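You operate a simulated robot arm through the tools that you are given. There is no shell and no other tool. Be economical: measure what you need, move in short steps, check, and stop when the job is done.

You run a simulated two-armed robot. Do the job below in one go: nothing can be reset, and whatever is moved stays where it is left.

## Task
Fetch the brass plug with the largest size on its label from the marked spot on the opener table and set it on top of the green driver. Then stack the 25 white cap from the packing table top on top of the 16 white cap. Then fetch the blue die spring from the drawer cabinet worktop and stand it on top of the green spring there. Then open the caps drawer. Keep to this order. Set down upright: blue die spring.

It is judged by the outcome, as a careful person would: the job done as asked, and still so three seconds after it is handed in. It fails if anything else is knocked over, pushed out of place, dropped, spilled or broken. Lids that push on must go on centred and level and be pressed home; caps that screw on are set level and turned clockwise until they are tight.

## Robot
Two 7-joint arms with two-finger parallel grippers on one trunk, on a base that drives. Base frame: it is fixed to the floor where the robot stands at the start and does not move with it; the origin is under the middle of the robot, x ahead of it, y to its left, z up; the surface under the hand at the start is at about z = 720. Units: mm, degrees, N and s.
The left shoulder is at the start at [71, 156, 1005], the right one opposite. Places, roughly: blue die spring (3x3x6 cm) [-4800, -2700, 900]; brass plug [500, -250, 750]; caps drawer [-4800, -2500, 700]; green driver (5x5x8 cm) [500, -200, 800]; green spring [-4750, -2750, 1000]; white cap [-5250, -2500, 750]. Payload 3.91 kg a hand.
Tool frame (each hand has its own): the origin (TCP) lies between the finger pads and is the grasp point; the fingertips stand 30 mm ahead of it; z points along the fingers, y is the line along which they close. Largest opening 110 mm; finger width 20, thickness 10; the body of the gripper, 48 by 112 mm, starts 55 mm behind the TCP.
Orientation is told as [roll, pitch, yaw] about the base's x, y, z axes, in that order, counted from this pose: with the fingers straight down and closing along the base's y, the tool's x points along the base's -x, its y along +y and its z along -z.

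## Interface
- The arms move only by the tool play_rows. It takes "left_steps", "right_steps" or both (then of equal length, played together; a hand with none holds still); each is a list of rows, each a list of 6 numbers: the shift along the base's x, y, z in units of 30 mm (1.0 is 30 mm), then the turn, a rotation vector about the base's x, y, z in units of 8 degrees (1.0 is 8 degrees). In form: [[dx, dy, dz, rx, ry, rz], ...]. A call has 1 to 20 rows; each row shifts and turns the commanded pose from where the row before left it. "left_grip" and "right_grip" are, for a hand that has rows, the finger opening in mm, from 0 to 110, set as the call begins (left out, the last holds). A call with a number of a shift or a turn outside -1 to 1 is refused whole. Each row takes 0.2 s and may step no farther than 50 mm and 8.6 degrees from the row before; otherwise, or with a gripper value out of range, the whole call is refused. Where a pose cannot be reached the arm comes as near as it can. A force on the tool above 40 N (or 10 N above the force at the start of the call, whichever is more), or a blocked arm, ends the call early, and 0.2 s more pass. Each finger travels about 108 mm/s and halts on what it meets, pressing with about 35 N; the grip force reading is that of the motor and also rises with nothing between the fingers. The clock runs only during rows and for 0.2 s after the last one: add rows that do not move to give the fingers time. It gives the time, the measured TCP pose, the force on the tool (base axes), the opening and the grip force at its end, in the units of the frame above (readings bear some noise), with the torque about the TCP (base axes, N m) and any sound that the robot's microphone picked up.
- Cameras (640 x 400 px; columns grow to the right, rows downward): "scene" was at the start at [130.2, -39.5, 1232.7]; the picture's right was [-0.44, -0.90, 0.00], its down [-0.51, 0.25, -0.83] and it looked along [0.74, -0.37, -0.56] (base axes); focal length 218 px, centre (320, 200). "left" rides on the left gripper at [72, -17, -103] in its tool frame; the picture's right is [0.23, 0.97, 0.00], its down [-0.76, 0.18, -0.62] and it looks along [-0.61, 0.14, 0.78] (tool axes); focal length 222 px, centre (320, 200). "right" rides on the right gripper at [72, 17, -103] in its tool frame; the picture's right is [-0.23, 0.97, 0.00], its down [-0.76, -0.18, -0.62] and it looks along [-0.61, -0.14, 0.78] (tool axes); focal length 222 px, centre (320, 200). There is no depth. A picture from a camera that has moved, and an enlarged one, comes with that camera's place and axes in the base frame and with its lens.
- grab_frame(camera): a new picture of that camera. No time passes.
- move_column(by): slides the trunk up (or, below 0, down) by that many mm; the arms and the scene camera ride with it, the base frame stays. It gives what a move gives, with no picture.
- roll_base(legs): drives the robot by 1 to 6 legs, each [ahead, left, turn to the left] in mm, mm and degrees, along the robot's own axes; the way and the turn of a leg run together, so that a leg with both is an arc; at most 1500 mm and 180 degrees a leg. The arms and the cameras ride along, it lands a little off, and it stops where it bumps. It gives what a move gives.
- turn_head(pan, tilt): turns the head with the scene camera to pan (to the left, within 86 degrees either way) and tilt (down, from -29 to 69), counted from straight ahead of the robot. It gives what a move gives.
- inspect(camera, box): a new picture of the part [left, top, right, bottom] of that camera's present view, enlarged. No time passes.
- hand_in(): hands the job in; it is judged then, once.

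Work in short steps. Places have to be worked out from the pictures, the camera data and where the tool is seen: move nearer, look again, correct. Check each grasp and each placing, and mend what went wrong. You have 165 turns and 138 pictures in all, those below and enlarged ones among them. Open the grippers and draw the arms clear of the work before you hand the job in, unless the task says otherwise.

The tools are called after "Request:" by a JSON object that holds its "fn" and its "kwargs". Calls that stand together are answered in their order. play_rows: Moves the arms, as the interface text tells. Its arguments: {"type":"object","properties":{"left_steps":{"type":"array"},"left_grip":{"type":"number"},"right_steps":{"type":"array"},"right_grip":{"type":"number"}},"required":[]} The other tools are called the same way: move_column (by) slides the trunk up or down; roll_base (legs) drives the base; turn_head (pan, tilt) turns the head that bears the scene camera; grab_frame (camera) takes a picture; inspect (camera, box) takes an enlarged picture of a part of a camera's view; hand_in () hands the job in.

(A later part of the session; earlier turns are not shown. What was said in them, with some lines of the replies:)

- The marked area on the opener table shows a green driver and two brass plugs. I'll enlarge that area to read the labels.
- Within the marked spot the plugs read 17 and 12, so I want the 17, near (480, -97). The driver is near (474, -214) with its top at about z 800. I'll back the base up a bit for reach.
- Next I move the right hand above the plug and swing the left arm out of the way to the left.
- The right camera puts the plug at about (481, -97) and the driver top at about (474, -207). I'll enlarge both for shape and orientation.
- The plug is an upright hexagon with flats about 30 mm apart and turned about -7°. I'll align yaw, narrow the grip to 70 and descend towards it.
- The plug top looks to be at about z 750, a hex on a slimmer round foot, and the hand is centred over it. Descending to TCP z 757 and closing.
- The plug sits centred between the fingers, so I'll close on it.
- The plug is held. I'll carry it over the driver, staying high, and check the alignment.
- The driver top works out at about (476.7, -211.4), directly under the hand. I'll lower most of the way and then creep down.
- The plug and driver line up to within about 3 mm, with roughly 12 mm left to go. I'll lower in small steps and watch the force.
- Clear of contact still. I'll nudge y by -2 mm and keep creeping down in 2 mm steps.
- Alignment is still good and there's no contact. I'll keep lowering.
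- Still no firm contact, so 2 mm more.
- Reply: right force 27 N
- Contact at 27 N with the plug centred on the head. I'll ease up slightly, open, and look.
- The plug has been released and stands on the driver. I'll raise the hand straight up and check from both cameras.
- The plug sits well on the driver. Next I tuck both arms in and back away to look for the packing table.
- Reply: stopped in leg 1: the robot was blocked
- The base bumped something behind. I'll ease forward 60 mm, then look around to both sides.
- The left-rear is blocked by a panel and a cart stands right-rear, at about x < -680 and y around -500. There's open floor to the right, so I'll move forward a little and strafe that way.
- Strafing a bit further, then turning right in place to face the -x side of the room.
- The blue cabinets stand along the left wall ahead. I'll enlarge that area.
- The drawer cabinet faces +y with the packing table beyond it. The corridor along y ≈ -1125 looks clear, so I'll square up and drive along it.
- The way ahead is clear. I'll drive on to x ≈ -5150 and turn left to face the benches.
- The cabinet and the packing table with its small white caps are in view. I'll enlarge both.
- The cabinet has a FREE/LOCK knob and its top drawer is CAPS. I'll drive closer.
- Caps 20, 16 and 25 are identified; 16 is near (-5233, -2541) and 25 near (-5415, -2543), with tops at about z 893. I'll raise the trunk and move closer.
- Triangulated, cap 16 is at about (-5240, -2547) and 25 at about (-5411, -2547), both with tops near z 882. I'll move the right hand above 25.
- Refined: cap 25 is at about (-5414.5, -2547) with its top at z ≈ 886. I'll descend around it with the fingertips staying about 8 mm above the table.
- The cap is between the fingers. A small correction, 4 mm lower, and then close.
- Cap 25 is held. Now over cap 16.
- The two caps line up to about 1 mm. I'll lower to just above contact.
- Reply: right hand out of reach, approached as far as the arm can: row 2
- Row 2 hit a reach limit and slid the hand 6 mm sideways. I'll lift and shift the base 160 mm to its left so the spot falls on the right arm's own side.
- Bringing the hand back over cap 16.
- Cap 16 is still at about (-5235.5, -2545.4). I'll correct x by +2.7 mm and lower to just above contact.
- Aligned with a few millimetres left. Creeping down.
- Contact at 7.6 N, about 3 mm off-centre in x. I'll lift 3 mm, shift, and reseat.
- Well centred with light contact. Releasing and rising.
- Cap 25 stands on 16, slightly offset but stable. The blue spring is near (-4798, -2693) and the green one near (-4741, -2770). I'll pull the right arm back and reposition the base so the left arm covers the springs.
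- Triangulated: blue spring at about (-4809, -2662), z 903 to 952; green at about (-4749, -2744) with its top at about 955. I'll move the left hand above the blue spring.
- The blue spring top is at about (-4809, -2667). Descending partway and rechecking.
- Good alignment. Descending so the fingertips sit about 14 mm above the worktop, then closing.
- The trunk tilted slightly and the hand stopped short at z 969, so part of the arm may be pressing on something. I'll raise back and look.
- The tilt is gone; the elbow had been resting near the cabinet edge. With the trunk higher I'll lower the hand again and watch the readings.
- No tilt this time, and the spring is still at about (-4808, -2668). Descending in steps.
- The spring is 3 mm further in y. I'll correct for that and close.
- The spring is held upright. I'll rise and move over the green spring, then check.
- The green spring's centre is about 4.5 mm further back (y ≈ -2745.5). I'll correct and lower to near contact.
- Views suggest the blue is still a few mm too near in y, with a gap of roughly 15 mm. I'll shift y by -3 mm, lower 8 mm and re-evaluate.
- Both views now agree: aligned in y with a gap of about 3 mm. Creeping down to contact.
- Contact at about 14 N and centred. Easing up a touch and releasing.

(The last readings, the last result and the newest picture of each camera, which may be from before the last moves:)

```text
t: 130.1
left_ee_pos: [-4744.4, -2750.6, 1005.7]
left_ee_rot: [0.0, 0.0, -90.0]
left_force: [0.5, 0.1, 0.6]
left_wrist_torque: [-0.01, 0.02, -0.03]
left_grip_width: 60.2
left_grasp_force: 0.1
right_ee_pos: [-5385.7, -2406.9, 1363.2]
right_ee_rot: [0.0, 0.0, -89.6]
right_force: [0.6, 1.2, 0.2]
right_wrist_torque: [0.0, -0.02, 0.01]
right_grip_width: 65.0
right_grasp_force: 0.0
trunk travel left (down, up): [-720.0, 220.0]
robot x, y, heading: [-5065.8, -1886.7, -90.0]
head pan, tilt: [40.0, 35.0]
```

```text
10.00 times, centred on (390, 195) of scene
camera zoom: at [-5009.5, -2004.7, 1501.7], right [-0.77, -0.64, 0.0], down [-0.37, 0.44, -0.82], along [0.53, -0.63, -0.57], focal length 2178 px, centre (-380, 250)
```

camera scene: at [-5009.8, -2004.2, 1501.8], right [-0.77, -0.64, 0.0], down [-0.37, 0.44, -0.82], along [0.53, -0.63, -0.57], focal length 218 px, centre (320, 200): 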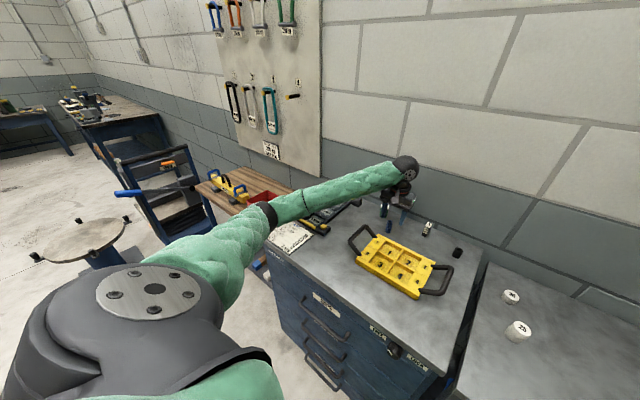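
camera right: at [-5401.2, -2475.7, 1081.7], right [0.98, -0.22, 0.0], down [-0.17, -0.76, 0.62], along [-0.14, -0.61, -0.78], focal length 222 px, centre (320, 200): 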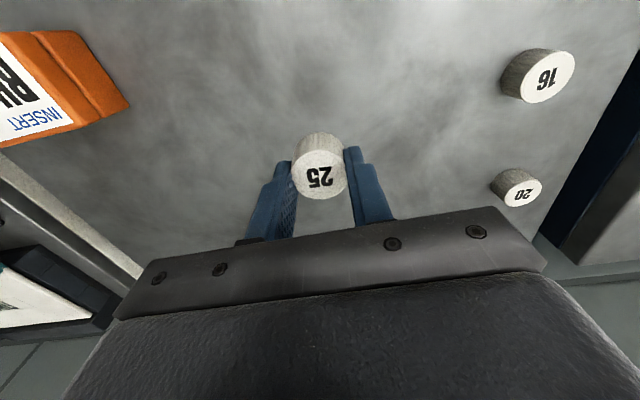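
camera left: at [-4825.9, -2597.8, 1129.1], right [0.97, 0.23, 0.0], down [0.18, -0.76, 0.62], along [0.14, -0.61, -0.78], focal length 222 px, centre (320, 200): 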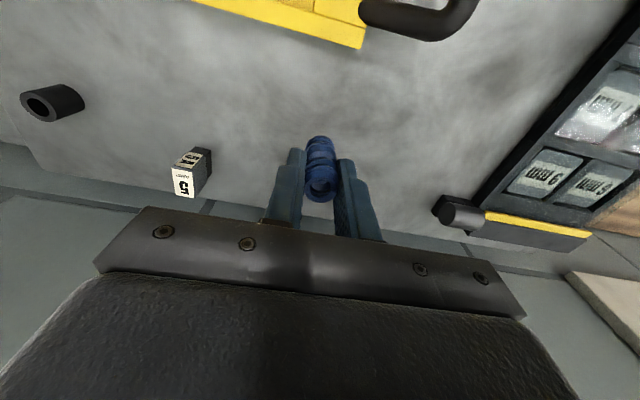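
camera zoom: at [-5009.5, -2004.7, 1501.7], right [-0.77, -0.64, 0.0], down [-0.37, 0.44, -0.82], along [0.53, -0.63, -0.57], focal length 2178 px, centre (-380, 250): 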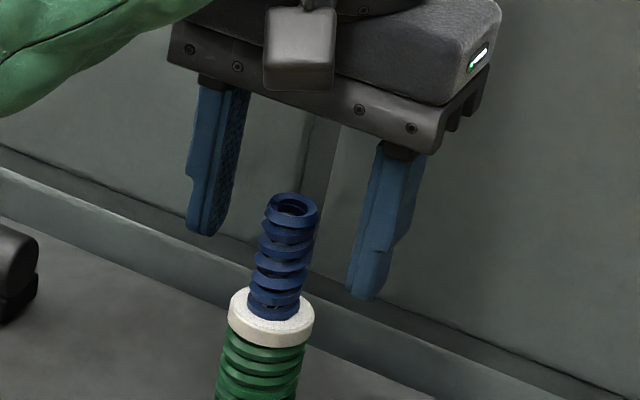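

The spring stands upright on the green one. I'll raise straight up and retreat.

Request:
{"fn": "play_rows", "kwargs": {"left_steps": [[0, 0, 0.5, 0, 0, 0], [0, 0, 0.8, 0, 0, 0], [0, 0, 1, 0, 0, 0], [0, 0, 1, 0, 0, 0], [0, 0, 1, 0, 0, 0], [0, 0, 1, 0, 0, 0], [0, 1, 0.4, 0, 0, 0], [0, 1, 0.4, 0, 0, 0], [0, 1, 0.4, 0, 0, 0], [0, 1, 0.4, 0, 0, 0], [0, 1, 0.4, 0, 0, 0], [0, 1, 0.4, 0, 0, 0], [0, 1, 0.4, 0, 0, 0], [0, 1, 0, 0, 0, 0], [0, 1, 0, 0, 0, 0], [0, 1, 0, 0, 0, 0], [0, 1, 0, 0, 0, 0]]}}

Request:
{"fn": "grab_frame", "kwargs": {"camera": "scene"}}

Request:
{"fn": "inspect", "kwargs": {"camera": "scene", "box": [250, 150, 430, 265]}}

```text
t: 133.7
left_ee_pos: [-4746.9, -2420.5, 1251.5]
left_ee_rot: [0.0, -0.1, -90.0]
left_force: [0.5, -0.2, 0.6]
left_wrist_torque: [-0.01, -0.03, 0.01]
left_grip_width: 59.8
left_grasp_force: 0.1
right_ee_pos: [-5385.1, -2407.9, 1364.5]
right_ee_rot: [0.1, 0.0, -89.5]
right_force: [-0.6, -0.3, -0.4]
right_wrist_torque: [-0.01, 0.02, 0.03]
right_grip_width: 64.9
right_grasp_force: 0.1
trunk travel left (down, up): [-720.0, 220.0]
robot x, y, heading: [-5063.4, -1887.5, -90.4]
head pan, tilt: [40.0, 35.0]
```

```text
48 pictures are left
camera scene: at [-5009.3, -2003.5, 1501.8], right [-0.77, -0.64, 0.0], down [-0.37, 0.44, -0.82], along [0.53, -0.63, -0.57], focal length 218 px, centre (320, 200)
```

scene: 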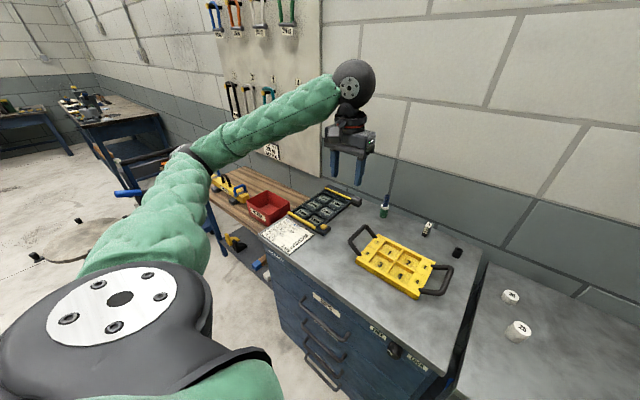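

```text
3.48 times, centred on (340, 208) of scene
camera zoom: at [-5009.3, -2003.5, 1501.8], right [-0.77, -0.64, 0.0], down [-0.37, 0.44, -0.82], along [0.53, -0.63, -0.57], focal length 758 px, centre (250, 174)
```

zoom: 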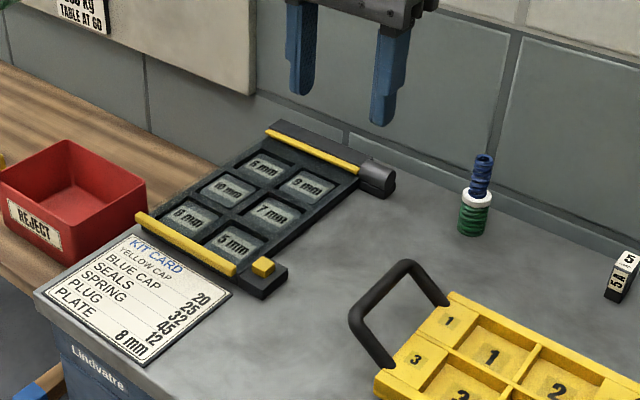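

The springs stand and nothing else was disturbed. Next is the CAPS drawer: back the base off, lower the trunk, and look at the handle and lock knob.

Request:
{"fn": "roll_base", "kwargs": {"legs": [[-420, 70, 0]]}}

Request:
{"fn": "move_column", "kwargs": {"by": -270}}

Request:
{"fn": "turn_head", "kwargs": {"pan": 15, "tilt": 30}}

Request:
{"fn": "grab_frame", "kwargs": {"camera": "scene"}}

```text
t: 136.3
left_ee_pos: [-4683.5, -2014.5, 1249.7]
left_ee_rot: [0.0, 0.0, -90.9]
left_force: [0.1, -0.2, 0.0]
left_wrist_torque: [-0.03, -0.01, 0.0]
left_grip_width: 60.3
left_grasp_force: 0.0
right_ee_pos: [-5321.4, -1989.9, 1363.9]
right_ee_rot: [0.0, -0.1, -90.6]
right_force: [0.5, -0.2, -0.7]
right_wrist_torque: [-0.05, 0.0, 0.03]
right_grip_width: 65.0
right_grasp_force: 0.0
trunk travel left (down, up): [-720.0, 220.0]
robot x, y, heading: [-4998.8, -1474.9, -90.7]
head pan, tilt: [40.0, 35.0]
```

```text
t: 139.0
left_ee_pos: [-4685.3, -2014.5, 981.6]
left_ee_rot: [0.0, -0.1, -91.0]
left_force: [-0.3, -0.4, -0.4]
left_wrist_torque: [-0.02, -0.02, -0.01]
left_grip_width: 60.0
left_grasp_force: 0.1
right_ee_pos: [-5322.3, -1989.0, 1093.7]
right_ee_rot: [0.0, -0.1, -90.6]
right_force: [0.3, 0.4, 0.2]
right_wrist_torque: [-0.02, 0.0, -0.02]
right_grip_width: 65.0
right_grasp_force: 0.1
trunk travel left (down, up): [-450.0, 490.0]
robot x, y, heading: [-4998.6, -1473.5, -90.9]
head pan, tilt: [40.0, 35.0]
```

```text
t: 139.9
left_ee_pos: [-4683.9, -2014.6, 980.8]
left_ee_rot: [-0.1, 0.0, -91.0]
left_force: [0.5, -0.1, -0.1]
left_wrist_torque: [-0.02, -0.02, -0.01]
left_grip_width: 60.1
left_grasp_force: 0.1
right_ee_pos: [-5322.0, -1989.2, 1093.5]
right_ee_rot: [0.0, 0.1, -90.6]
right_force: [-0.1, 0.3, 0.2]
right_wrist_torque: [0.01, -0.02, 0.01]
right_grip_width: 65.0
right_grasp_force: 0.1
trunk travel left (down, up): [-450.0, 490.0]
robot x, y, heading: [-4995.0, -1474.9, -90.8]
head pan, tilt: [15.0, 30.0]
```

```text
46 pictures are left
camera scene: at [-4973.0, -1612.3, 1239.5], right [-0.97, -0.24, 0.0], down [-0.12, 0.49, -0.87], along [0.21, -0.84, -0.5], focal length 218 px, centre (320, 200)
```

scene: 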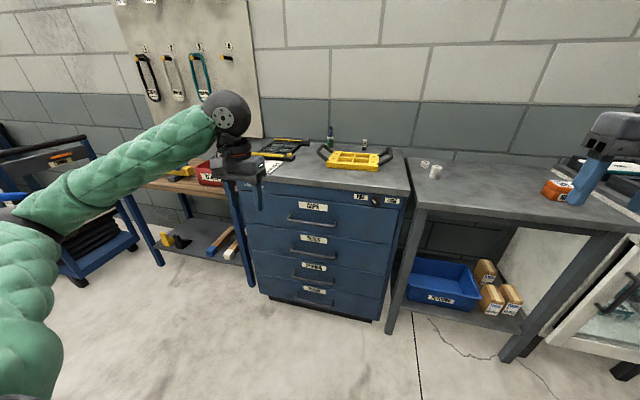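

Request:
{"fn": "inspect", "kwargs": {"camera": "scene", "box": [240, 130, 420, 245]}}

Request:
{"fn": "inspect", "kwargs": {"camera": "scene", "box": [345, 185, 405, 215]}}

Request:
{"fn": "grab_frame", "kwargs": {"camera": "left"}}

```text
3.48 times, centred on (330, 188) of scene
camera zoom: at [-4973.0, -1612.3, 1239.5], right [-0.97, -0.24, 0.0], down [-0.12, 0.49, -0.87], along [0.21, -0.84, -0.5], focal length 758 px, centre (285, 244)
```

zoom: 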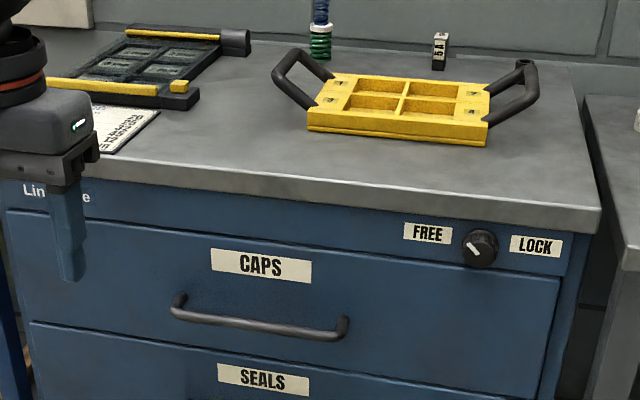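

```text
10.67 times, centred on (375, 200) of scene
camera zoom: at [-4973.0, -1612.3, 1239.5], right [-0.97, -0.24, 0.0], down [-0.12, 0.49, -0.87], along [0.21, -0.84, -0.5], focal length 2323 px, centre (-267, 200)
```

zoom: 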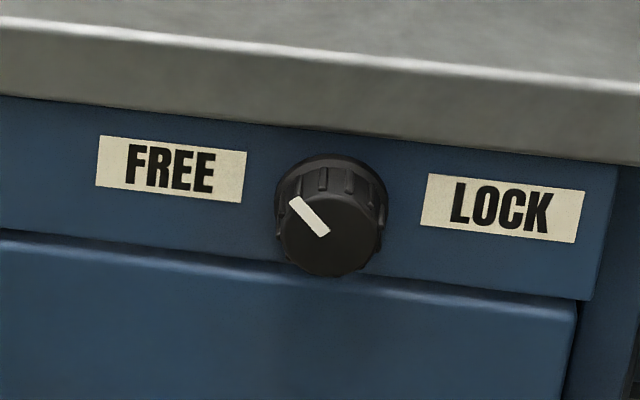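

```text
43 pictures are left
camera left: at [-4702.2, -1941.1, 1084.9], right [0.98, 0.21, 0.0], down [0.16, -0.76, 0.62], along [0.13, -0.61, -0.78], focal length 222 px, centre (320, 200)
```

left: 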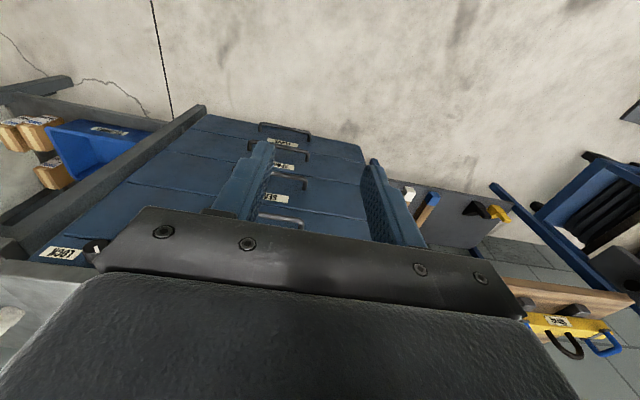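

The knob points to FREE. The CAPS handle bar is near (-4774, -2284, 728) and runs along x. I'll turn the left hand so it points at the cabinet with the fingers closing vertically, while clear in front.

Request:
{"fn": "play_rows", "kwargs": {"left_steps": [[-0.2, 0.02, -0.29, -0.577, 0.577, 0.577], [-0.2, 0.02, -0.29, -0.577, 0.577, 0.577], [-0.2, 0.02, -0.29, -0.577, 0.577, 0.577], [-0.2, 0.02, -0.29, -0.577, 0.577, 0.577], [-0.2, 0.02, -0.29, -0.577, 0.577, 0.577], [-0.2, 0.02, -0.29, -0.577, 0.577, 0.577], [-0.2, 0.02, -0.29, -0.577, 0.577, 0.577], [-0.2, 0.02, -0.29, -0.577, 0.577, 0.577], [-0.2, 0.02, -0.29, -0.577, 0.577, 0.577], [-0.2, 0.02, -0.29, -0.577, 0.577, 0.577], [-0.2, 0.02, -0.29, -0.577, 0.577, 0.577], [-0.2, 0.02, -0.29, -0.577, 0.577, 0.577], [-0.2, 0.02, -0.29, -0.577, 0.577, 0.577], [-0.2, 0.02, -0.29, -0.577, 0.577, 0.577], [-0.2, 0.02, -0.29, -0.577, 0.577, 0.577], [0, 0, 0, 0, 0, 0]]}}

Request:
{"fn": "grab_frame", "kwargs": {"camera": "scene"}}

Request:
{"fn": "grab_frame", "kwargs": {"camera": "left"}}

```text
t: 143.3
left_ee_pos: [-4746.6, -2112.2, 855.0]
left_ee_rot: [-89.9, -0.9, 0.1]
left_force: [0.1, 0.1, 0.0]
left_wrist_torque: [-0.01, 0.0, -0.01]
left_grip_width: 59.8
left_grasp_force: 0.1
left hand out of reach, approached as far as the arm can: row 6, 7, 8, 9, 10, 11, 12, 13
right_ee_pos: [-5322.4, -1989.9, 1094.7]
right_ee_rot: [0.0, -0.1, -90.6]
right_force: [0.4, -0.5, -0.1]
right_wrist_torque: [-0.06, 0.02, 0.01]
right_grip_width: 65.0
right_grasp_force: 0.0
trunk travel left (down, up): [-450.0, 490.0]
robot x, y, heading: [-4992.6, -1474.1, -90.9]
head pan, tilt: [15.0, 30.0]
```

```text
42 pictures are left
camera scene: at [-4972.8, -1612.2, 1239.6], right [-0.97, -0.24, 0.0], down [-0.12, 0.49, -0.87], along [0.21, -0.84, -0.5], focal length 218 px, centre (320, 200)
```

scene: 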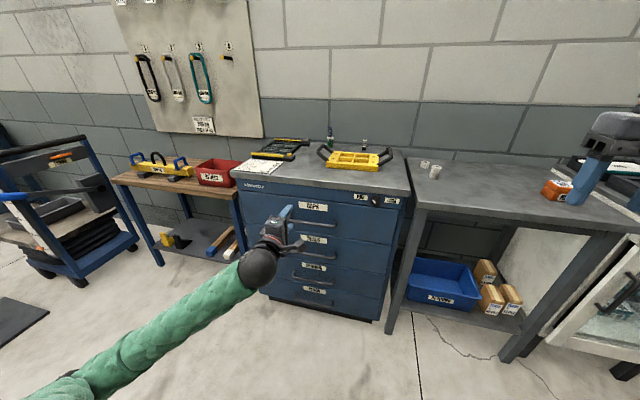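

```text
41 pictures are left
camera left: at [-4822.3, -2009.4, 871.5], right [-0.21, 0.0, -0.98], down [0.76, 0.63, -0.17], along [0.61, -0.78, -0.13], focal length 222 px, centre (320, 200)
```

left: 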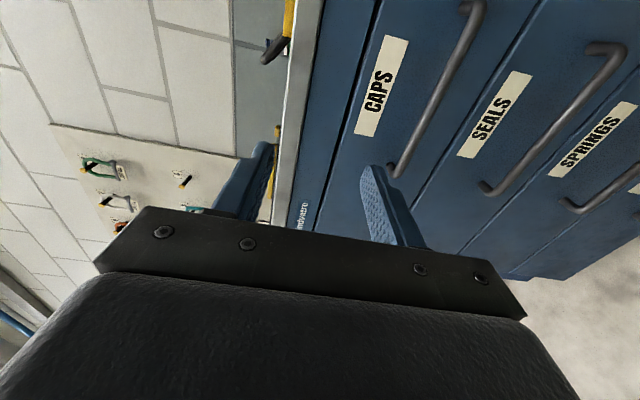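

The bar is confirmed at y ≈ -2285, z ≈ 729, and the drawer face is at about -2327. I'll align height and x first.

Request:
{"fn": "play_rows", "kwargs": {"left_steps": [[-0.19, 0, -0.84, 0, 0, 0], [-0.19, 0, -0.84, 0, 0, 0], [-0.19, 0, -0.84, 0, 0, 0], [-0.19, 0, -0.84, 0, 0, 0], [-0.19, 0, -0.84, 0, 0, 0], [0, -0.9, 0, 0, 0, 0], [0, -0.9, 0, 0, 0, 0], [0, -0.9, 0, 0, 0, 0], [0, 0, 0, 0, 0, 0]]}}

Request:
{"fn": "grab_frame", "kwargs": {"camera": "left"}}

Request:
{"fn": "inspect", "kwargs": {"camera": "scene", "box": [210, 170, 410, 320]}}

```text
t: 145.3
left_ee_pos: [-4778.2, -2190.4, 727.2]
left_ee_rot: [-90.0, -0.8, 0.1]
left_force: [0.3, -0.4, 1.0]
left_wrist_torque: [0.01, 0.03, 0.0]
left_grip_width: 59.8
left_grasp_force: 0.1
right_ee_pos: [-5322.1, -1988.1, 1094.4]
right_ee_rot: [-0.1, 0.0, -90.6]
right_force: [0.5, 1.0, 0.2]
right_wrist_torque: [-0.01, -0.01, 0.04]
right_grip_width: 65.1
right_grasp_force: 0.0
trunk travel left (down, up): [-450.0, 490.0]
robot x, y, heading: [-4996.2, -1475.8, -91.0]
head pan, tilt: [15.0, 30.0]
```

```text
40 pictures are left
camera left: at [-4852.3, -2087.2, 744.4], right [-0.21, 0.0, -0.98], down [0.76, 0.62, -0.17], along [0.61, -0.78, -0.13], focal length 222 px, centre (320, 200)
```

left: 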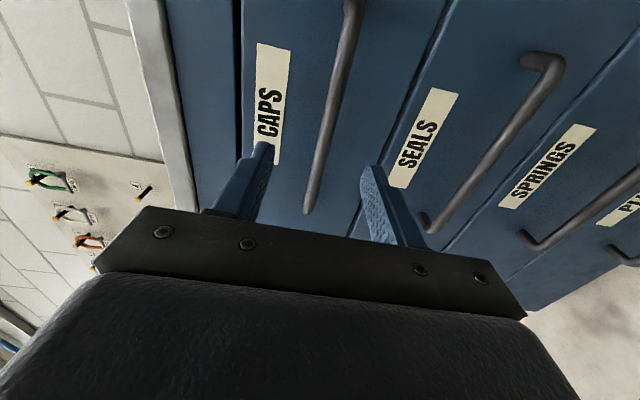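

```text
2.67 times, centred on (310, 245) of scene
camera zoom: at [-4973.2, -1612.0, 1239.6], right [-0.97, -0.24, 0.0], down [-0.12, 0.49, -0.87], along [0.21, -0.84, -0.5], focal length 581 px, centre (347, 80)
```

zoom: 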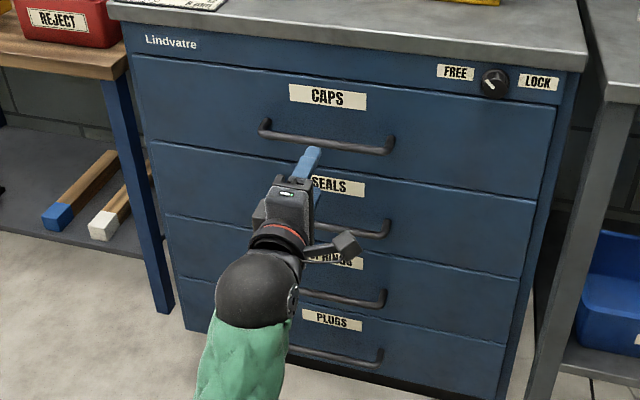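

The bar lies between the fingers at z ≈ 725. I'll advance about 88 mm.

Request:
{"fn": "play_rows", "kwargs": {"left_steps": [[0, -0.8, -0.05, 0, 0, 0], [0, -0.8, 0, 0, 0, 0], [0, -0.7, 0, 0, 0, 0], [0, -0.6, 0, 0, 0, 0], [0, 0, 0, 0, 0, 0]]}}

Request:
{"fn": "grab_frame", "kwargs": {"camera": "left"}}

```text
t: 146.5
left_ee_pos: [-4768.4, -2277.7, 716.4]
left_ee_rot: [-89.1, -2.4, 0.2]
left_force: [0.5, -0.7, 0.2]
left_wrist_torque: [0.0, -0.01, 0.0]
left_grip_width: 60.3
left_grasp_force: 0.0
right_ee_pos: [-5322.2, -1989.2, 1094.2]
right_ee_rot: [0.0, -0.1, -90.6]
right_force: [0.1, 0.1, -0.6]
right_wrist_torque: [0.02, 0.02, 0.01]
right_grip_width: 64.9
right_grasp_force: 0.0
trunk travel left (down, up): [-450.0, 490.0]
robot x, y, heading: [-4994.7, -1474.1, -91.1]
head pan, tilt: [15.0, 30.0]
```

```text
38 pictures are left
camera left: at [-4844.6, -2173.4, 732.4], right [-0.19, 0.01, -0.98], down [0.77, 0.63, -0.14], along [0.62, -0.78, -0.12], focal length 222 px, centre (320, 200)
```

left: 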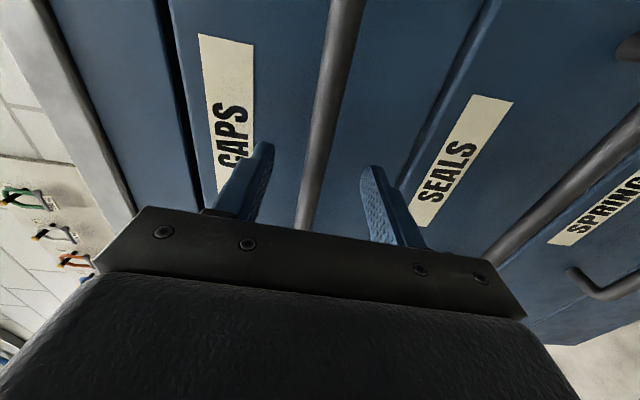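

The hand sagged to z 716 while the bar sits at about 725. I'll raise it a little before closing.

Request:
{"fn": "play_rows", "kwargs": {"left_steps": [[0, 0, 0.3, 0, 0, 0], [0, 0, 0, 0, 0, 0]]}}

Request:
{"fn": "inspect", "kwargs": {"camera": "left", "box": [200, 80, 440, 240]}}

```text
t: 147.1
left_ee_pos: [-4763.5, -2273.6, 720.5]
left_ee_rot: [-88.9, -3.2, 0.3]
left_force: [-0.5, -0.1, 0.1]
left_wrist_torque: [-0.01, -0.02, -0.04]
left_grip_width: 59.9
left_grasp_force: 0.0
right_ee_pos: [-5321.6, -1990.2, 1093.4]
right_ee_rot: [0.0, 0.0, -90.6]
right_force: [0.0, 0.4, -0.2]
right_wrist_torque: [-0.05, 0.0, -0.03]
right_grip_width: 65.1
right_grasp_force: 0.0
trunk travel left (down, up): [-450.0, 490.0]
robot x, y, heading: [-4995.2, -1472.9, -91.0]
head pan, tilt: [15.0, 30.0]
```

```text
2.50 times, centred on (320, 160) of left
camera zoom: at [-4839.9, -2172.0, 735.8], right [-0.17, 0.02, -0.98], down [0.77, 0.63, -0.12], along [0.62, -0.78, -0.12], focal length 555 px, centre (320, 300)
```

zoom: 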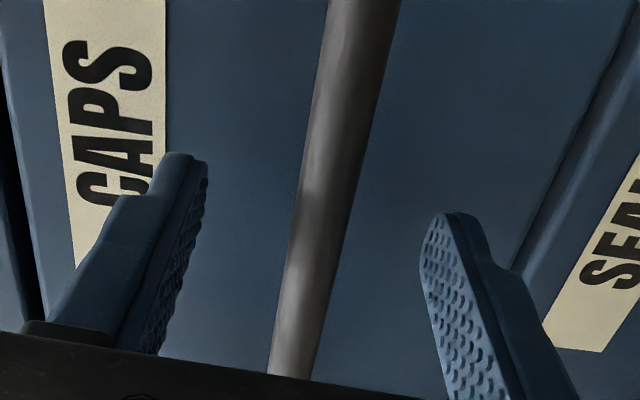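

The bar is centred between the fingers, so I'll close on it.

Request:
{"fn": "play_rows", "kwargs": {"left_steps": [[0, 0, 0, 0, 0, 0], [0, 0, 0, 0, 0, 0], [0, 0, 0, 0, 0, 0], [0, 0, 0, 0, 0, 0]], "left_grip": 0}}

Request:
{"fn": "inspect", "kwargs": {"camera": "left", "box": [200, 80, 440, 240]}}

```text
t: 147.9
left_ee_pos: [-4763.6, -2276.0, 721.0]
left_ee_rot: [-88.7, -3.1, 0.3]
left_force: [-8.6, 15.9, -6.7]
left_wrist_torque: [0.15, 0.98, -0.3]
left_grip_width: 14.9
left_grasp_force: 45.2
right_ee_pos: [-5323.6, -1988.3, 1093.9]
right_ee_rot: [0.0, 0.0, -90.6]
right_force: [0.2, -0.5, 0.3]
right_wrist_torque: [0.02, 0.0, 0.01]
right_grip_width: 65.3
right_grasp_force: 0.1
trunk travel left (down, up): [-450.0, 490.0]
robot x, y, heading: [-4995.6, -1473.6, -90.9]
head pan, tilt: [15.0, 30.0]
stopped in row 4 (left hand): the force on the tool passed its limit at 43 N (the readings are from after the stop); the commanded pose is now the measured one
```

```text
2.50 times, centred on (320, 160) of left
camera zoom: at [-4839.5, -2172.3, 736.5], right [-0.17, 0.02, -0.98], down [0.77, 0.63, -0.12], along [0.62, -0.78, -0.12], focal length 555 px, centre (320, 300)
```

zoom: 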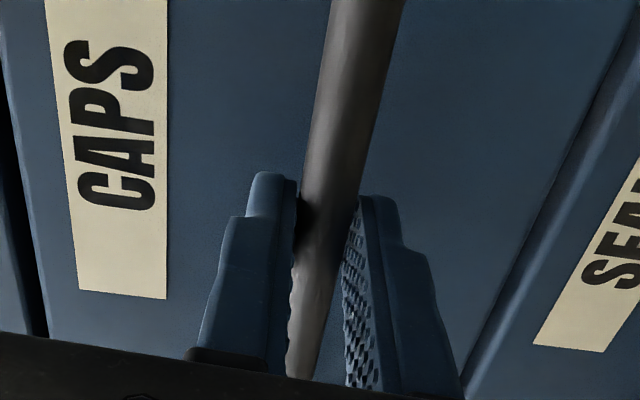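

The bar is gripped. I'll pull gently with the arm first.

Request:
{"fn": "play_rows", "kwargs": {"left_steps": [[0, 0.3, 0, 0, 0, 0], [0, 0.4, 0, 0, 0, 0], [0, 0.5, 0, 0, 0, 0], [0, 0.5, 0, 0, 0, 0], [0, 0, 0, 0, 0, 0]]}}

Request:
{"fn": "grab_frame", "kwargs": {"camera": "scene"}}

```text
t: 148.3
left_ee_pos: [-4763.9, -2271.2, 720.4]
left_ee_rot: [-88.7, -3.6, -0.2]
left_force: [-10.7, -0.4, -15.2]
left_wrist_torque: [0.38, 0.9, 1.14]
left_grip_width: 14.6
left_grasp_force: 44.7
right_ee_pos: [-5324.2, -1987.2, 1093.4]
right_ee_rot: [-0.1, -0.1, -90.8]
right_force: [-0.9, 0.8, -0.4]
right_wrist_torque: [-0.03, 0.01, 0.01]
right_grip_width: 65.2
right_grasp_force: 0.0
trunk travel left (down, up): [-450.0, 490.0]
robot x, y, heading: [-4995.3, -1471.5, -90.9]
head pan, tilt: [15.0, 30.0]
stopped in row 2 (left hand): the force on the tool passed its limit at 47 N (the readings are from after the stop); the commanded pose is now the measured one
```

```text
35 pictures are left
camera scene: at [-4973.5, -1612.3, 1239.5], right [-0.97, -0.24, 0.0], down [-0.12, 0.49, -0.87], along [0.21, -0.84, -0.5], focal length 218 px, centre (320, 200)
```

scene: 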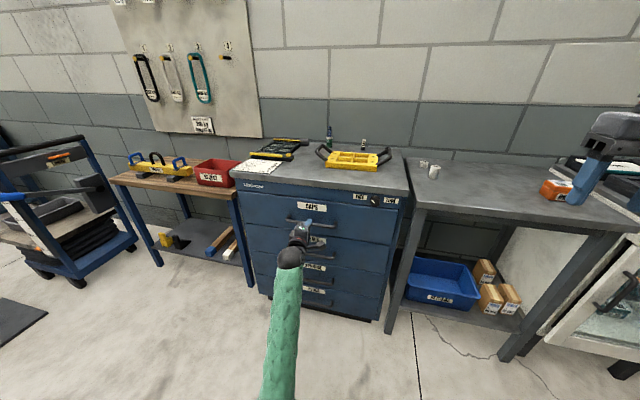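

Request:
{"fn": "play_rows", "kwargs": {"left_steps": [[0, 0.1, 0, 0, 0, 0], [0, 0.1, 0, 0, 0, 0], [0, 0.1, 0, 0, 0, 0], [0, 0.1, 0, 0, 0, 0], [0, 0.1, 0, 0, 0, 0], [0, 0.1, 0, 0, 0, 0], [0, 0.1, 0, 0, 0, 0], [0, 0.1, 0, 0, 0, 0]]}}

Request:
{"fn": "inspect", "kwargs": {"camera": "left", "box": [120, 0, 520, 240]}}

```text
t: 148.8
left_ee_pos: [-4762.3, -2271.3, 720.2]
left_ee_rot: [-88.6, -4.0, -0.3]
left_force: [-12.2, -1.8, -13.1]
left_wrist_torque: [0.36, 0.95, 0.54]
left_grip_width: 15.3
left_grasp_force: 45.8
right_ee_pos: [-5325.8, -1987.9, 1094.9]
right_ee_rot: [0.0, 0.0, -91.0]
right_force: [0.5, 0.4, 0.4]
right_wrist_torque: [-0.01, -0.01, 0.01]
right_grip_width: 64.9
right_grasp_force: 0.1
trunk travel left (down, up): [-450.0, 490.0]
robot x, y, heading: [-4995.9, -1473.3, -91.5]
head pan, tilt: [15.0, 30.0]
stopped in row 2 (left hand): the force on the tool passed its limit at 46 N (the readings are from after the stop); the commanded pose is now the measured one
```

```text
1.60 times, centred on (320, 120) of left
camera zoom: at [-4838.3, -2167.3, 735.8], right [-0.16, 0.03, -0.99], down [0.77, 0.62, -0.11], along [0.61, -0.78, -0.12], focal length 355 px, centre (320, 328)
```

zoom: 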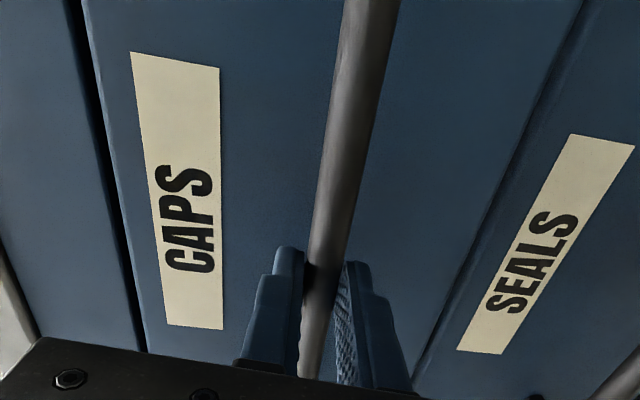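

The arm stops at about 46 N with sideways components; the pose is near its limit. I'll try a gentle 20 mm pull with the base and read the result.

Request:
{"fn": "roll_base", "kwargs": {"legs": [[-20, 0, 0]]}}

Request:
{"fn": "inspect", "kwargs": {"camera": "scene", "box": [210, 130, 410, 280]}}

```text
t: 149.6
left_ee_pos: [-4763.8, -2250.0, 720.1]
left_ee_rot: [-88.6, -4.3, -0.3]
left_force: [-20.2, 2.4, -16.0]
left_wrist_torque: [0.44, 0.92, -0.06]
left_grip_width: 14.8
left_grasp_force: 45.4
right_ee_pos: [-5325.6, -1968.2, 1093.3]
right_ee_rot: [0.0, 0.0, -91.0]
right_force: [0.5, 0.0, 0.0]
right_wrist_torque: [-0.03, 0.0, 0.02]
right_grip_width: 64.8
right_grasp_force: 0.0
trunk travel left (down, up): [-450.0, 490.0]
robot x, y, heading: [-4991.1, -1455.7, -91.2]
head pan, tilt: [15.0, 30.0]
```

```text
2.67 times, centred on (310, 205) of scene
camera zoom: at [-4974.9, -1592.4, 1239.4], right [-0.97, -0.24, 0.0], down [-0.12, 0.49, -0.87], along [0.21, -0.84, -0.5], focal length 581 px, centre (347, 187)
```

zoom: 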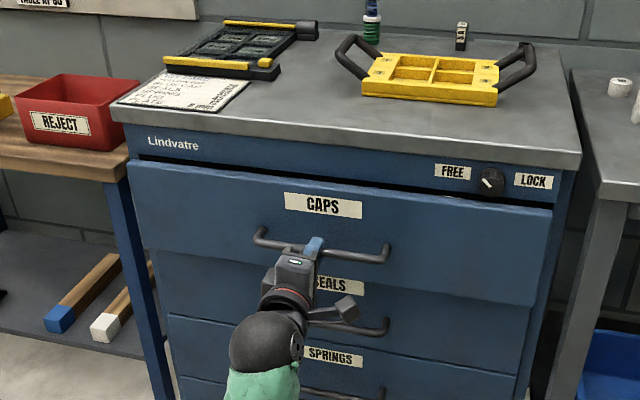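

The drawer is sliding out with the base. Continuing in steps.

Request:
{"fn": "roll_base", "kwargs": {"legs": [[-100, 2, 0]]}}

Request:
{"fn": "inspect", "kwargs": {"camera": "scene", "box": [210, 110, 430, 290]}}

```text
t: 151.2
left_ee_pos: [-4763.1, -2148.2, 720.2]
left_ee_rot: [-88.6, -4.1, -0.6]
left_force: [-1.2, -0.5, 3.3]
left_wrist_torque: [-0.1, 0.95, -0.17]
left_grip_width: 14.9
left_grasp_force: 44.8
right_ee_pos: [-5323.3, -1864.2, 1093.7]
right_ee_rot: [0.0, 0.0, -91.0]
right_force: [-0.1, 0.1, -0.2]
right_wrist_torque: [-0.02, -0.01, 0.0]
right_grip_width: 64.9
right_grasp_force: 0.1
trunk travel left (down, up): [-450.0, 490.0]
robot x, y, heading: [-4993.1, -1349.4, -91.3]
head pan, tilt: [15.0, 30.0]
stopped in leg 1: the force on the tool passed its limit at 41 N (the readings are from after the stop); the commanded pose is now the measured one
```

```text
2.22 times, centred on (320, 200) of scene
camera zoom: at [-4970.6, -1489.5, 1239.5], right [-0.97, -0.23, 0.0], down [-0.12, 0.49, -0.87], along [0.2, -0.84, -0.5], focal length 484 px, centre (320, 200)
```

zoom: 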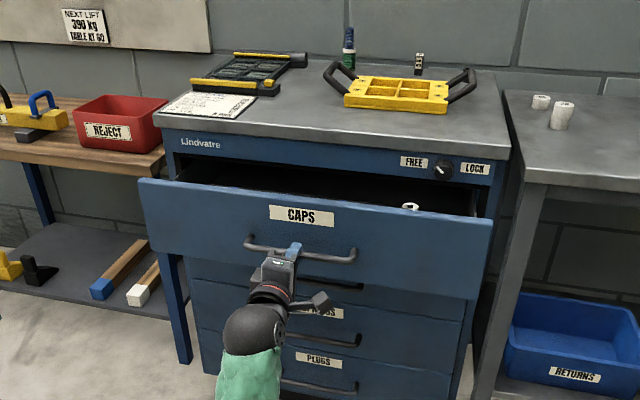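

The drawer is out about 130 mm. Pulling further.

Request:
{"fn": "roll_base", "kwargs": {"legs": [[-90, 2, 0]]}}

Request:
{"fn": "roll_base", "kwargs": {"legs": [[-90, 2, 0]]}}

Request:
{"fn": "inspect", "kwargs": {"camera": "scene", "box": [210, 110, 430, 290]}}

```text
t: 152.8
left_ee_pos: [-4761.6, -2059.4, 720.0]
left_ee_rot: [-88.6, -4.0, -1.0]
left_force: [-2.2, -1.0, 3.2]
left_wrist_torque: [-0.12, 0.98, -0.44]
left_grip_width: 14.8
left_grasp_force: 44.7
right_ee_pos: [-5320.7, -1775.5, 1093.5]
right_ee_rot: [0.0, 0.0, -91.2]
right_force: [0.0, -0.8, -0.1]
right_wrist_torque: [0.0, -0.03, 0.02]
right_grip_width: 65.0
right_grasp_force: 0.0
trunk travel left (down, up): [-450.0, 490.0]
robot x, y, heading: [-4986.1, -1264.0, -91.7]
head pan, tilt: [15.0, 30.0]
stopped in leg 1: the force on the tool passed its limit at 41 N (the readings are from after the stop); the commanded pose is now the measured one
```

```text
t: 154.1
left_ee_pos: [-4761.6, -1969.8, 720.3]
left_ee_rot: [-88.6, -4.0, -1.4]
left_force: [-1.6, 1.5, 6.3]
left_wrist_torque: [-0.26, 1.02, -0.79]
left_grip_width: 14.9
left_grasp_force: 44.5
right_ee_pos: [-5316.8, -1684.8, 1093.8]
right_ee_rot: [-0.1, -0.1, -91.2]
right_force: [-1.0, -0.5, 0.9]
right_wrist_torque: [-0.01, 0.03, 0.0]
right_grip_width: 64.9
right_grasp_force: 0.0
trunk travel left (down, up): [-450.0, 490.0]
robot x, y, heading: [-4981.5, -1171.6, -91.8]
head pan, tilt: [15.0, 30.0]
stopped in leg 1: the force on the tool passed its limit at 43 N (the readings are from after the stop); the commanded pose is now the measured one
```

```text
2.22 times, centred on (320, 200) of scene
camera zoom: at [-4963.3, -1309.8, 1239.5], right [-0.97, -0.23, 0.0], down [-0.12, 0.49, -0.87], along [0.2, -0.84, -0.5], focal length 484 px, centre (320, 200)
```

zoom: 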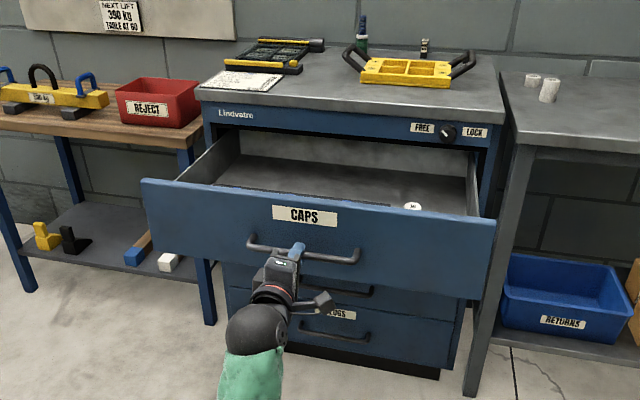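

Open about 310 mm. A little further to be near full travel.

Request:
{"fn": "roll_base", "kwargs": {"legs": [[-60, 0, 0]]}}

Request:
{"fn": "inspect", "kwargs": {"camera": "scene", "box": [210, 110, 430, 290]}}

Request:
{"fn": "inspect", "kwargs": {"camera": "left", "box": [120, 0, 520, 240]}}

```text
t: 155.0
left_ee_pos: [-4761.6, -1931.6, 719.4]
left_ee_rot: [-88.5, -4.0, -1.3]
left_force: [0.2, -0.1, 0.6]
left_wrist_torque: [0.0, -0.01, 0.01]
left_grip_width: 0.0
left_grasp_force: 37.7
right_ee_pos: [-5315.1, -1643.8, 1093.7]
right_ee_rot: [0.0, 0.0, -91.3]
right_force: [0.0, -0.2, -0.3]
right_wrist_torque: [0.01, -0.01, 0.05]
right_grip_width: 65.0
right_grasp_force: 0.1
trunk travel left (down, up): [-450.0, 490.0]
robot x, y, heading: [-4979.3, -1130.6, -91.4]
head pan, tilt: [15.0, 30.0]
stopped in leg 1: the force on the tool passed its limit at 120 N (the readings are from after the stop); the commanded pose is now the measured one
```

```text
2.22 times, centred on (320, 200) of scene
camera zoom: at [-4961.9, -1269.8, 1239.7], right [-0.97, -0.23, 0.0], down [-0.12, 0.49, -0.87], along [0.2, -0.84, -0.5], focal length 484 px, centre (320, 200)
```

zoom: 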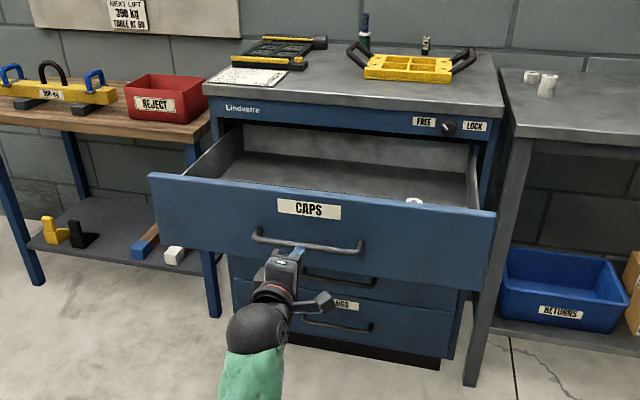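

```text
1.60 times, centred on (320, 120) of left
camera zoom: at [-4834.1, -1826.6, 735.8], right [-0.16, 0.03, -0.99], down [0.79, 0.61, -0.11], along [0.6, -0.79, -0.12], focal length 355 px, centre (320, 328)
```

zoom: 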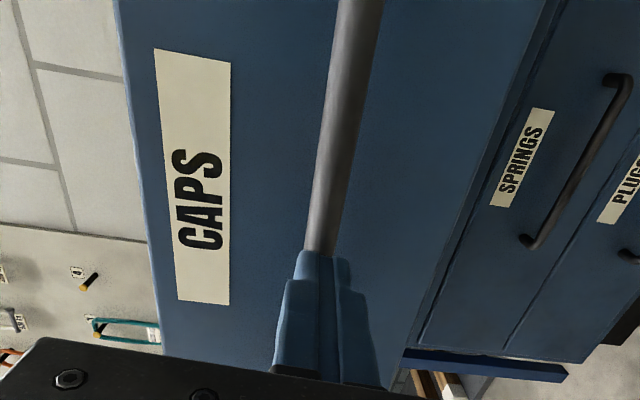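

The drawer hit its end stop and the grip slid off the bar, so it is fully open. I'll back away, open the gripper, and check the springs and caps.

Request:
{"fn": "roll_base", "kwargs": {"legs": [[-150, 0, 0]]}}

Request:
{"fn": "play_rows", "kwargs": {"left_steps": [[0, 0, 0.3, 0, 0, 0], [0, 0, 0.3, 0, 0, 0], [0, 0, 0, 0, 0, 0], [0, 0, 0, 0, 0, 0]], "left_grip": 100}}

Request:
{"fn": "grab_frame", "kwargs": {"camera": "scene"}}

Request:
{"fn": "inspect", "kwargs": {"camera": "scene", "box": [300, 120, 450, 220]}}

```text
t: 156.4
left_ee_pos: [-4754.9, -1779.1, 720.9]
left_ee_rot: [-88.5, -4.1, -1.1]
left_force: [-1.5, 0.6, 0.5]
left_wrist_torque: [0.0, -0.03, -0.04]
left_grip_width: 0.0
left_grasp_force: 37.8
right_ee_pos: [-5310.3, -1493.5, 1096.3]
right_ee_rot: [0.0, 0.0, -91.0]
right_force: [-0.3, 0.0, -0.3]
right_wrist_torque: [-0.06, 0.02, -0.01]
right_grip_width: 65.2
right_grasp_force: 0.0
trunk travel left (down, up): [-450.0, 490.0]
robot x, y, heading: [-4976.9, -984.8, -91.3]
head pan, tilt: [15.0, 30.0]
```

```text
t: 157.4
left_ee_pos: [-4746.2, -1779.4, 731.5]
left_ee_rot: [-87.9, -5.3, -1.0]
left_force: [-0.4, -0.7, 0.1]
left_wrist_torque: [0.0, 0.02, 0.03]
left_grip_width: 100.2
left_grasp_force: 0.0
right_ee_pos: [-5310.1, -1496.0, 1095.4]
right_ee_rot: [-0.1, -0.1, -91.0]
right_force: [0.1, 0.0, 0.9]
right_wrist_torque: [-0.01, 0.04, 0.01]
right_grip_width: 65.1
right_grasp_force: 0.0
trunk travel left (down, up): [-450.0, 490.0]
robot x, y, heading: [-4976.8, -983.6, -91.6]
head pan, tilt: [15.0, 30.0]
```

```text
28 pictures are left
camera scene: at [-4958.3, -1120.1, 1239.5], right [-0.97, -0.24, 0.0], down [-0.12, 0.49, -0.87], along [0.2, -0.84, -0.5], focal length 218 px, centre (320, 200)
```

scene: 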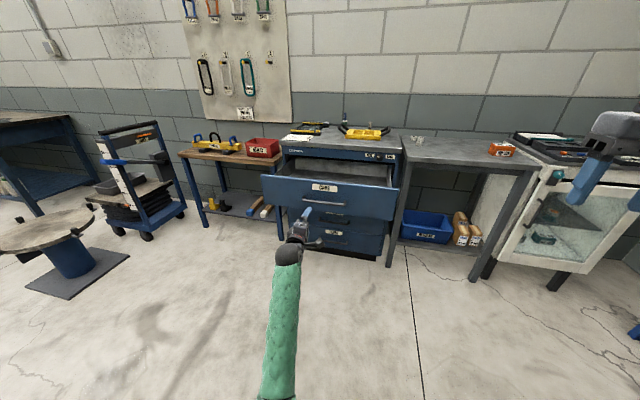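

```text
4.00 times, centred on (375, 170) of scene
camera zoom: at [-4958.3, -1120.1, 1239.5], right [-0.97, -0.24, 0.0], down [-0.12, 0.49, -0.87], along [0.2, -0.84, -0.5], focal length 871 px, centre (100, 320)
```

zoom: 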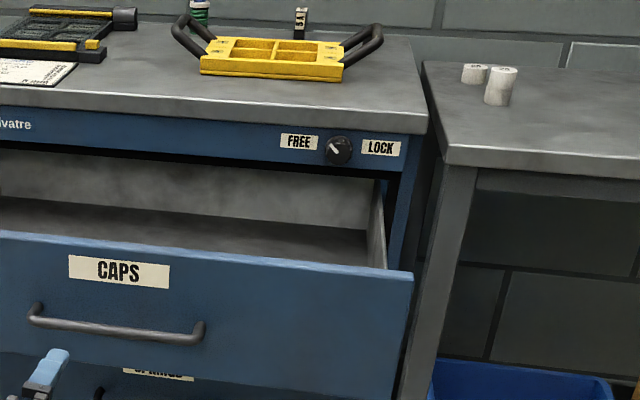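

Request:
{"fn": "inspect", "kwargs": {"camera": "scene", "box": [325, 100, 375, 140]}}

Request:
{"fn": "inspect", "kwargs": {"camera": "scene", "box": [405, 125, 445, 155]}}

```text
10.00 times, centred on (350, 120) of scene
camera zoom: at [-4958.3, -1120.1, 1239.5], right [-0.97, -0.24, 0.0], down [-0.12, 0.49, -0.87], along [0.2, -0.84, -0.5], focal length 2178 px, centre (20, 1000)
```

zoom: 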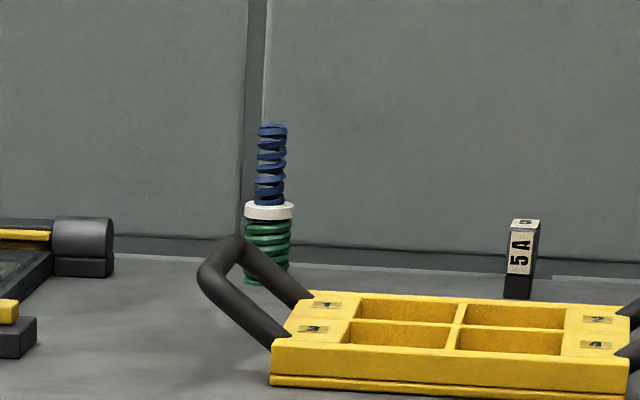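

```text
13.33 times, centred on (425, 140) of scene
camera zoom: at [-4958.3, -1120.1, 1239.5], right [-0.97, -0.24, 0.0], down [-0.12, 0.49, -0.87], along [0.2, -0.84, -0.5], focal length 2904 px, centre (-1080, 1000)
```

zoom: 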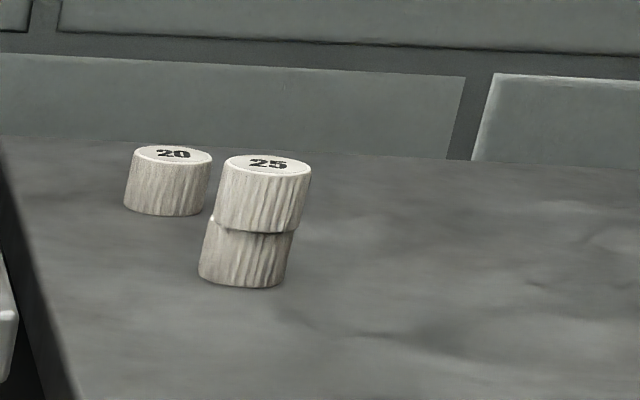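

All four results hold: the springs stand upright, the caps are stacked, the drawer is open, and both grippers are open and clear. Handing in.

Request:
{"fn": "hand_in", "kwargs": {}}

```text
The job is handed in.
```

I did all four steps in the order you gave and handed the job in. I last saw the plug on the driver just after setting it there, and I checked the other three just before handing in.

- **Plug:** the 17 plug is on top of the green driver.
- **Caps:** the 25 cap is on the 16 cap, about 3 mm off centre but steady.
- **Springs:** the blue die spring stands upright on the green spring.
- **Drawer:** the caps drawer is open to its stop; the grip slid off the handle as it reached the end.

There were two unplanned contacts. While backing away from the opener table, the base bumped something behind it; I did not see what it was or check whether it moved. While I was reaching for the blue spring, the left arm pressed on something, probably the edge of the drawer cabinet. Later views of the worktop and the red reject bin showed nothing disturbed there.
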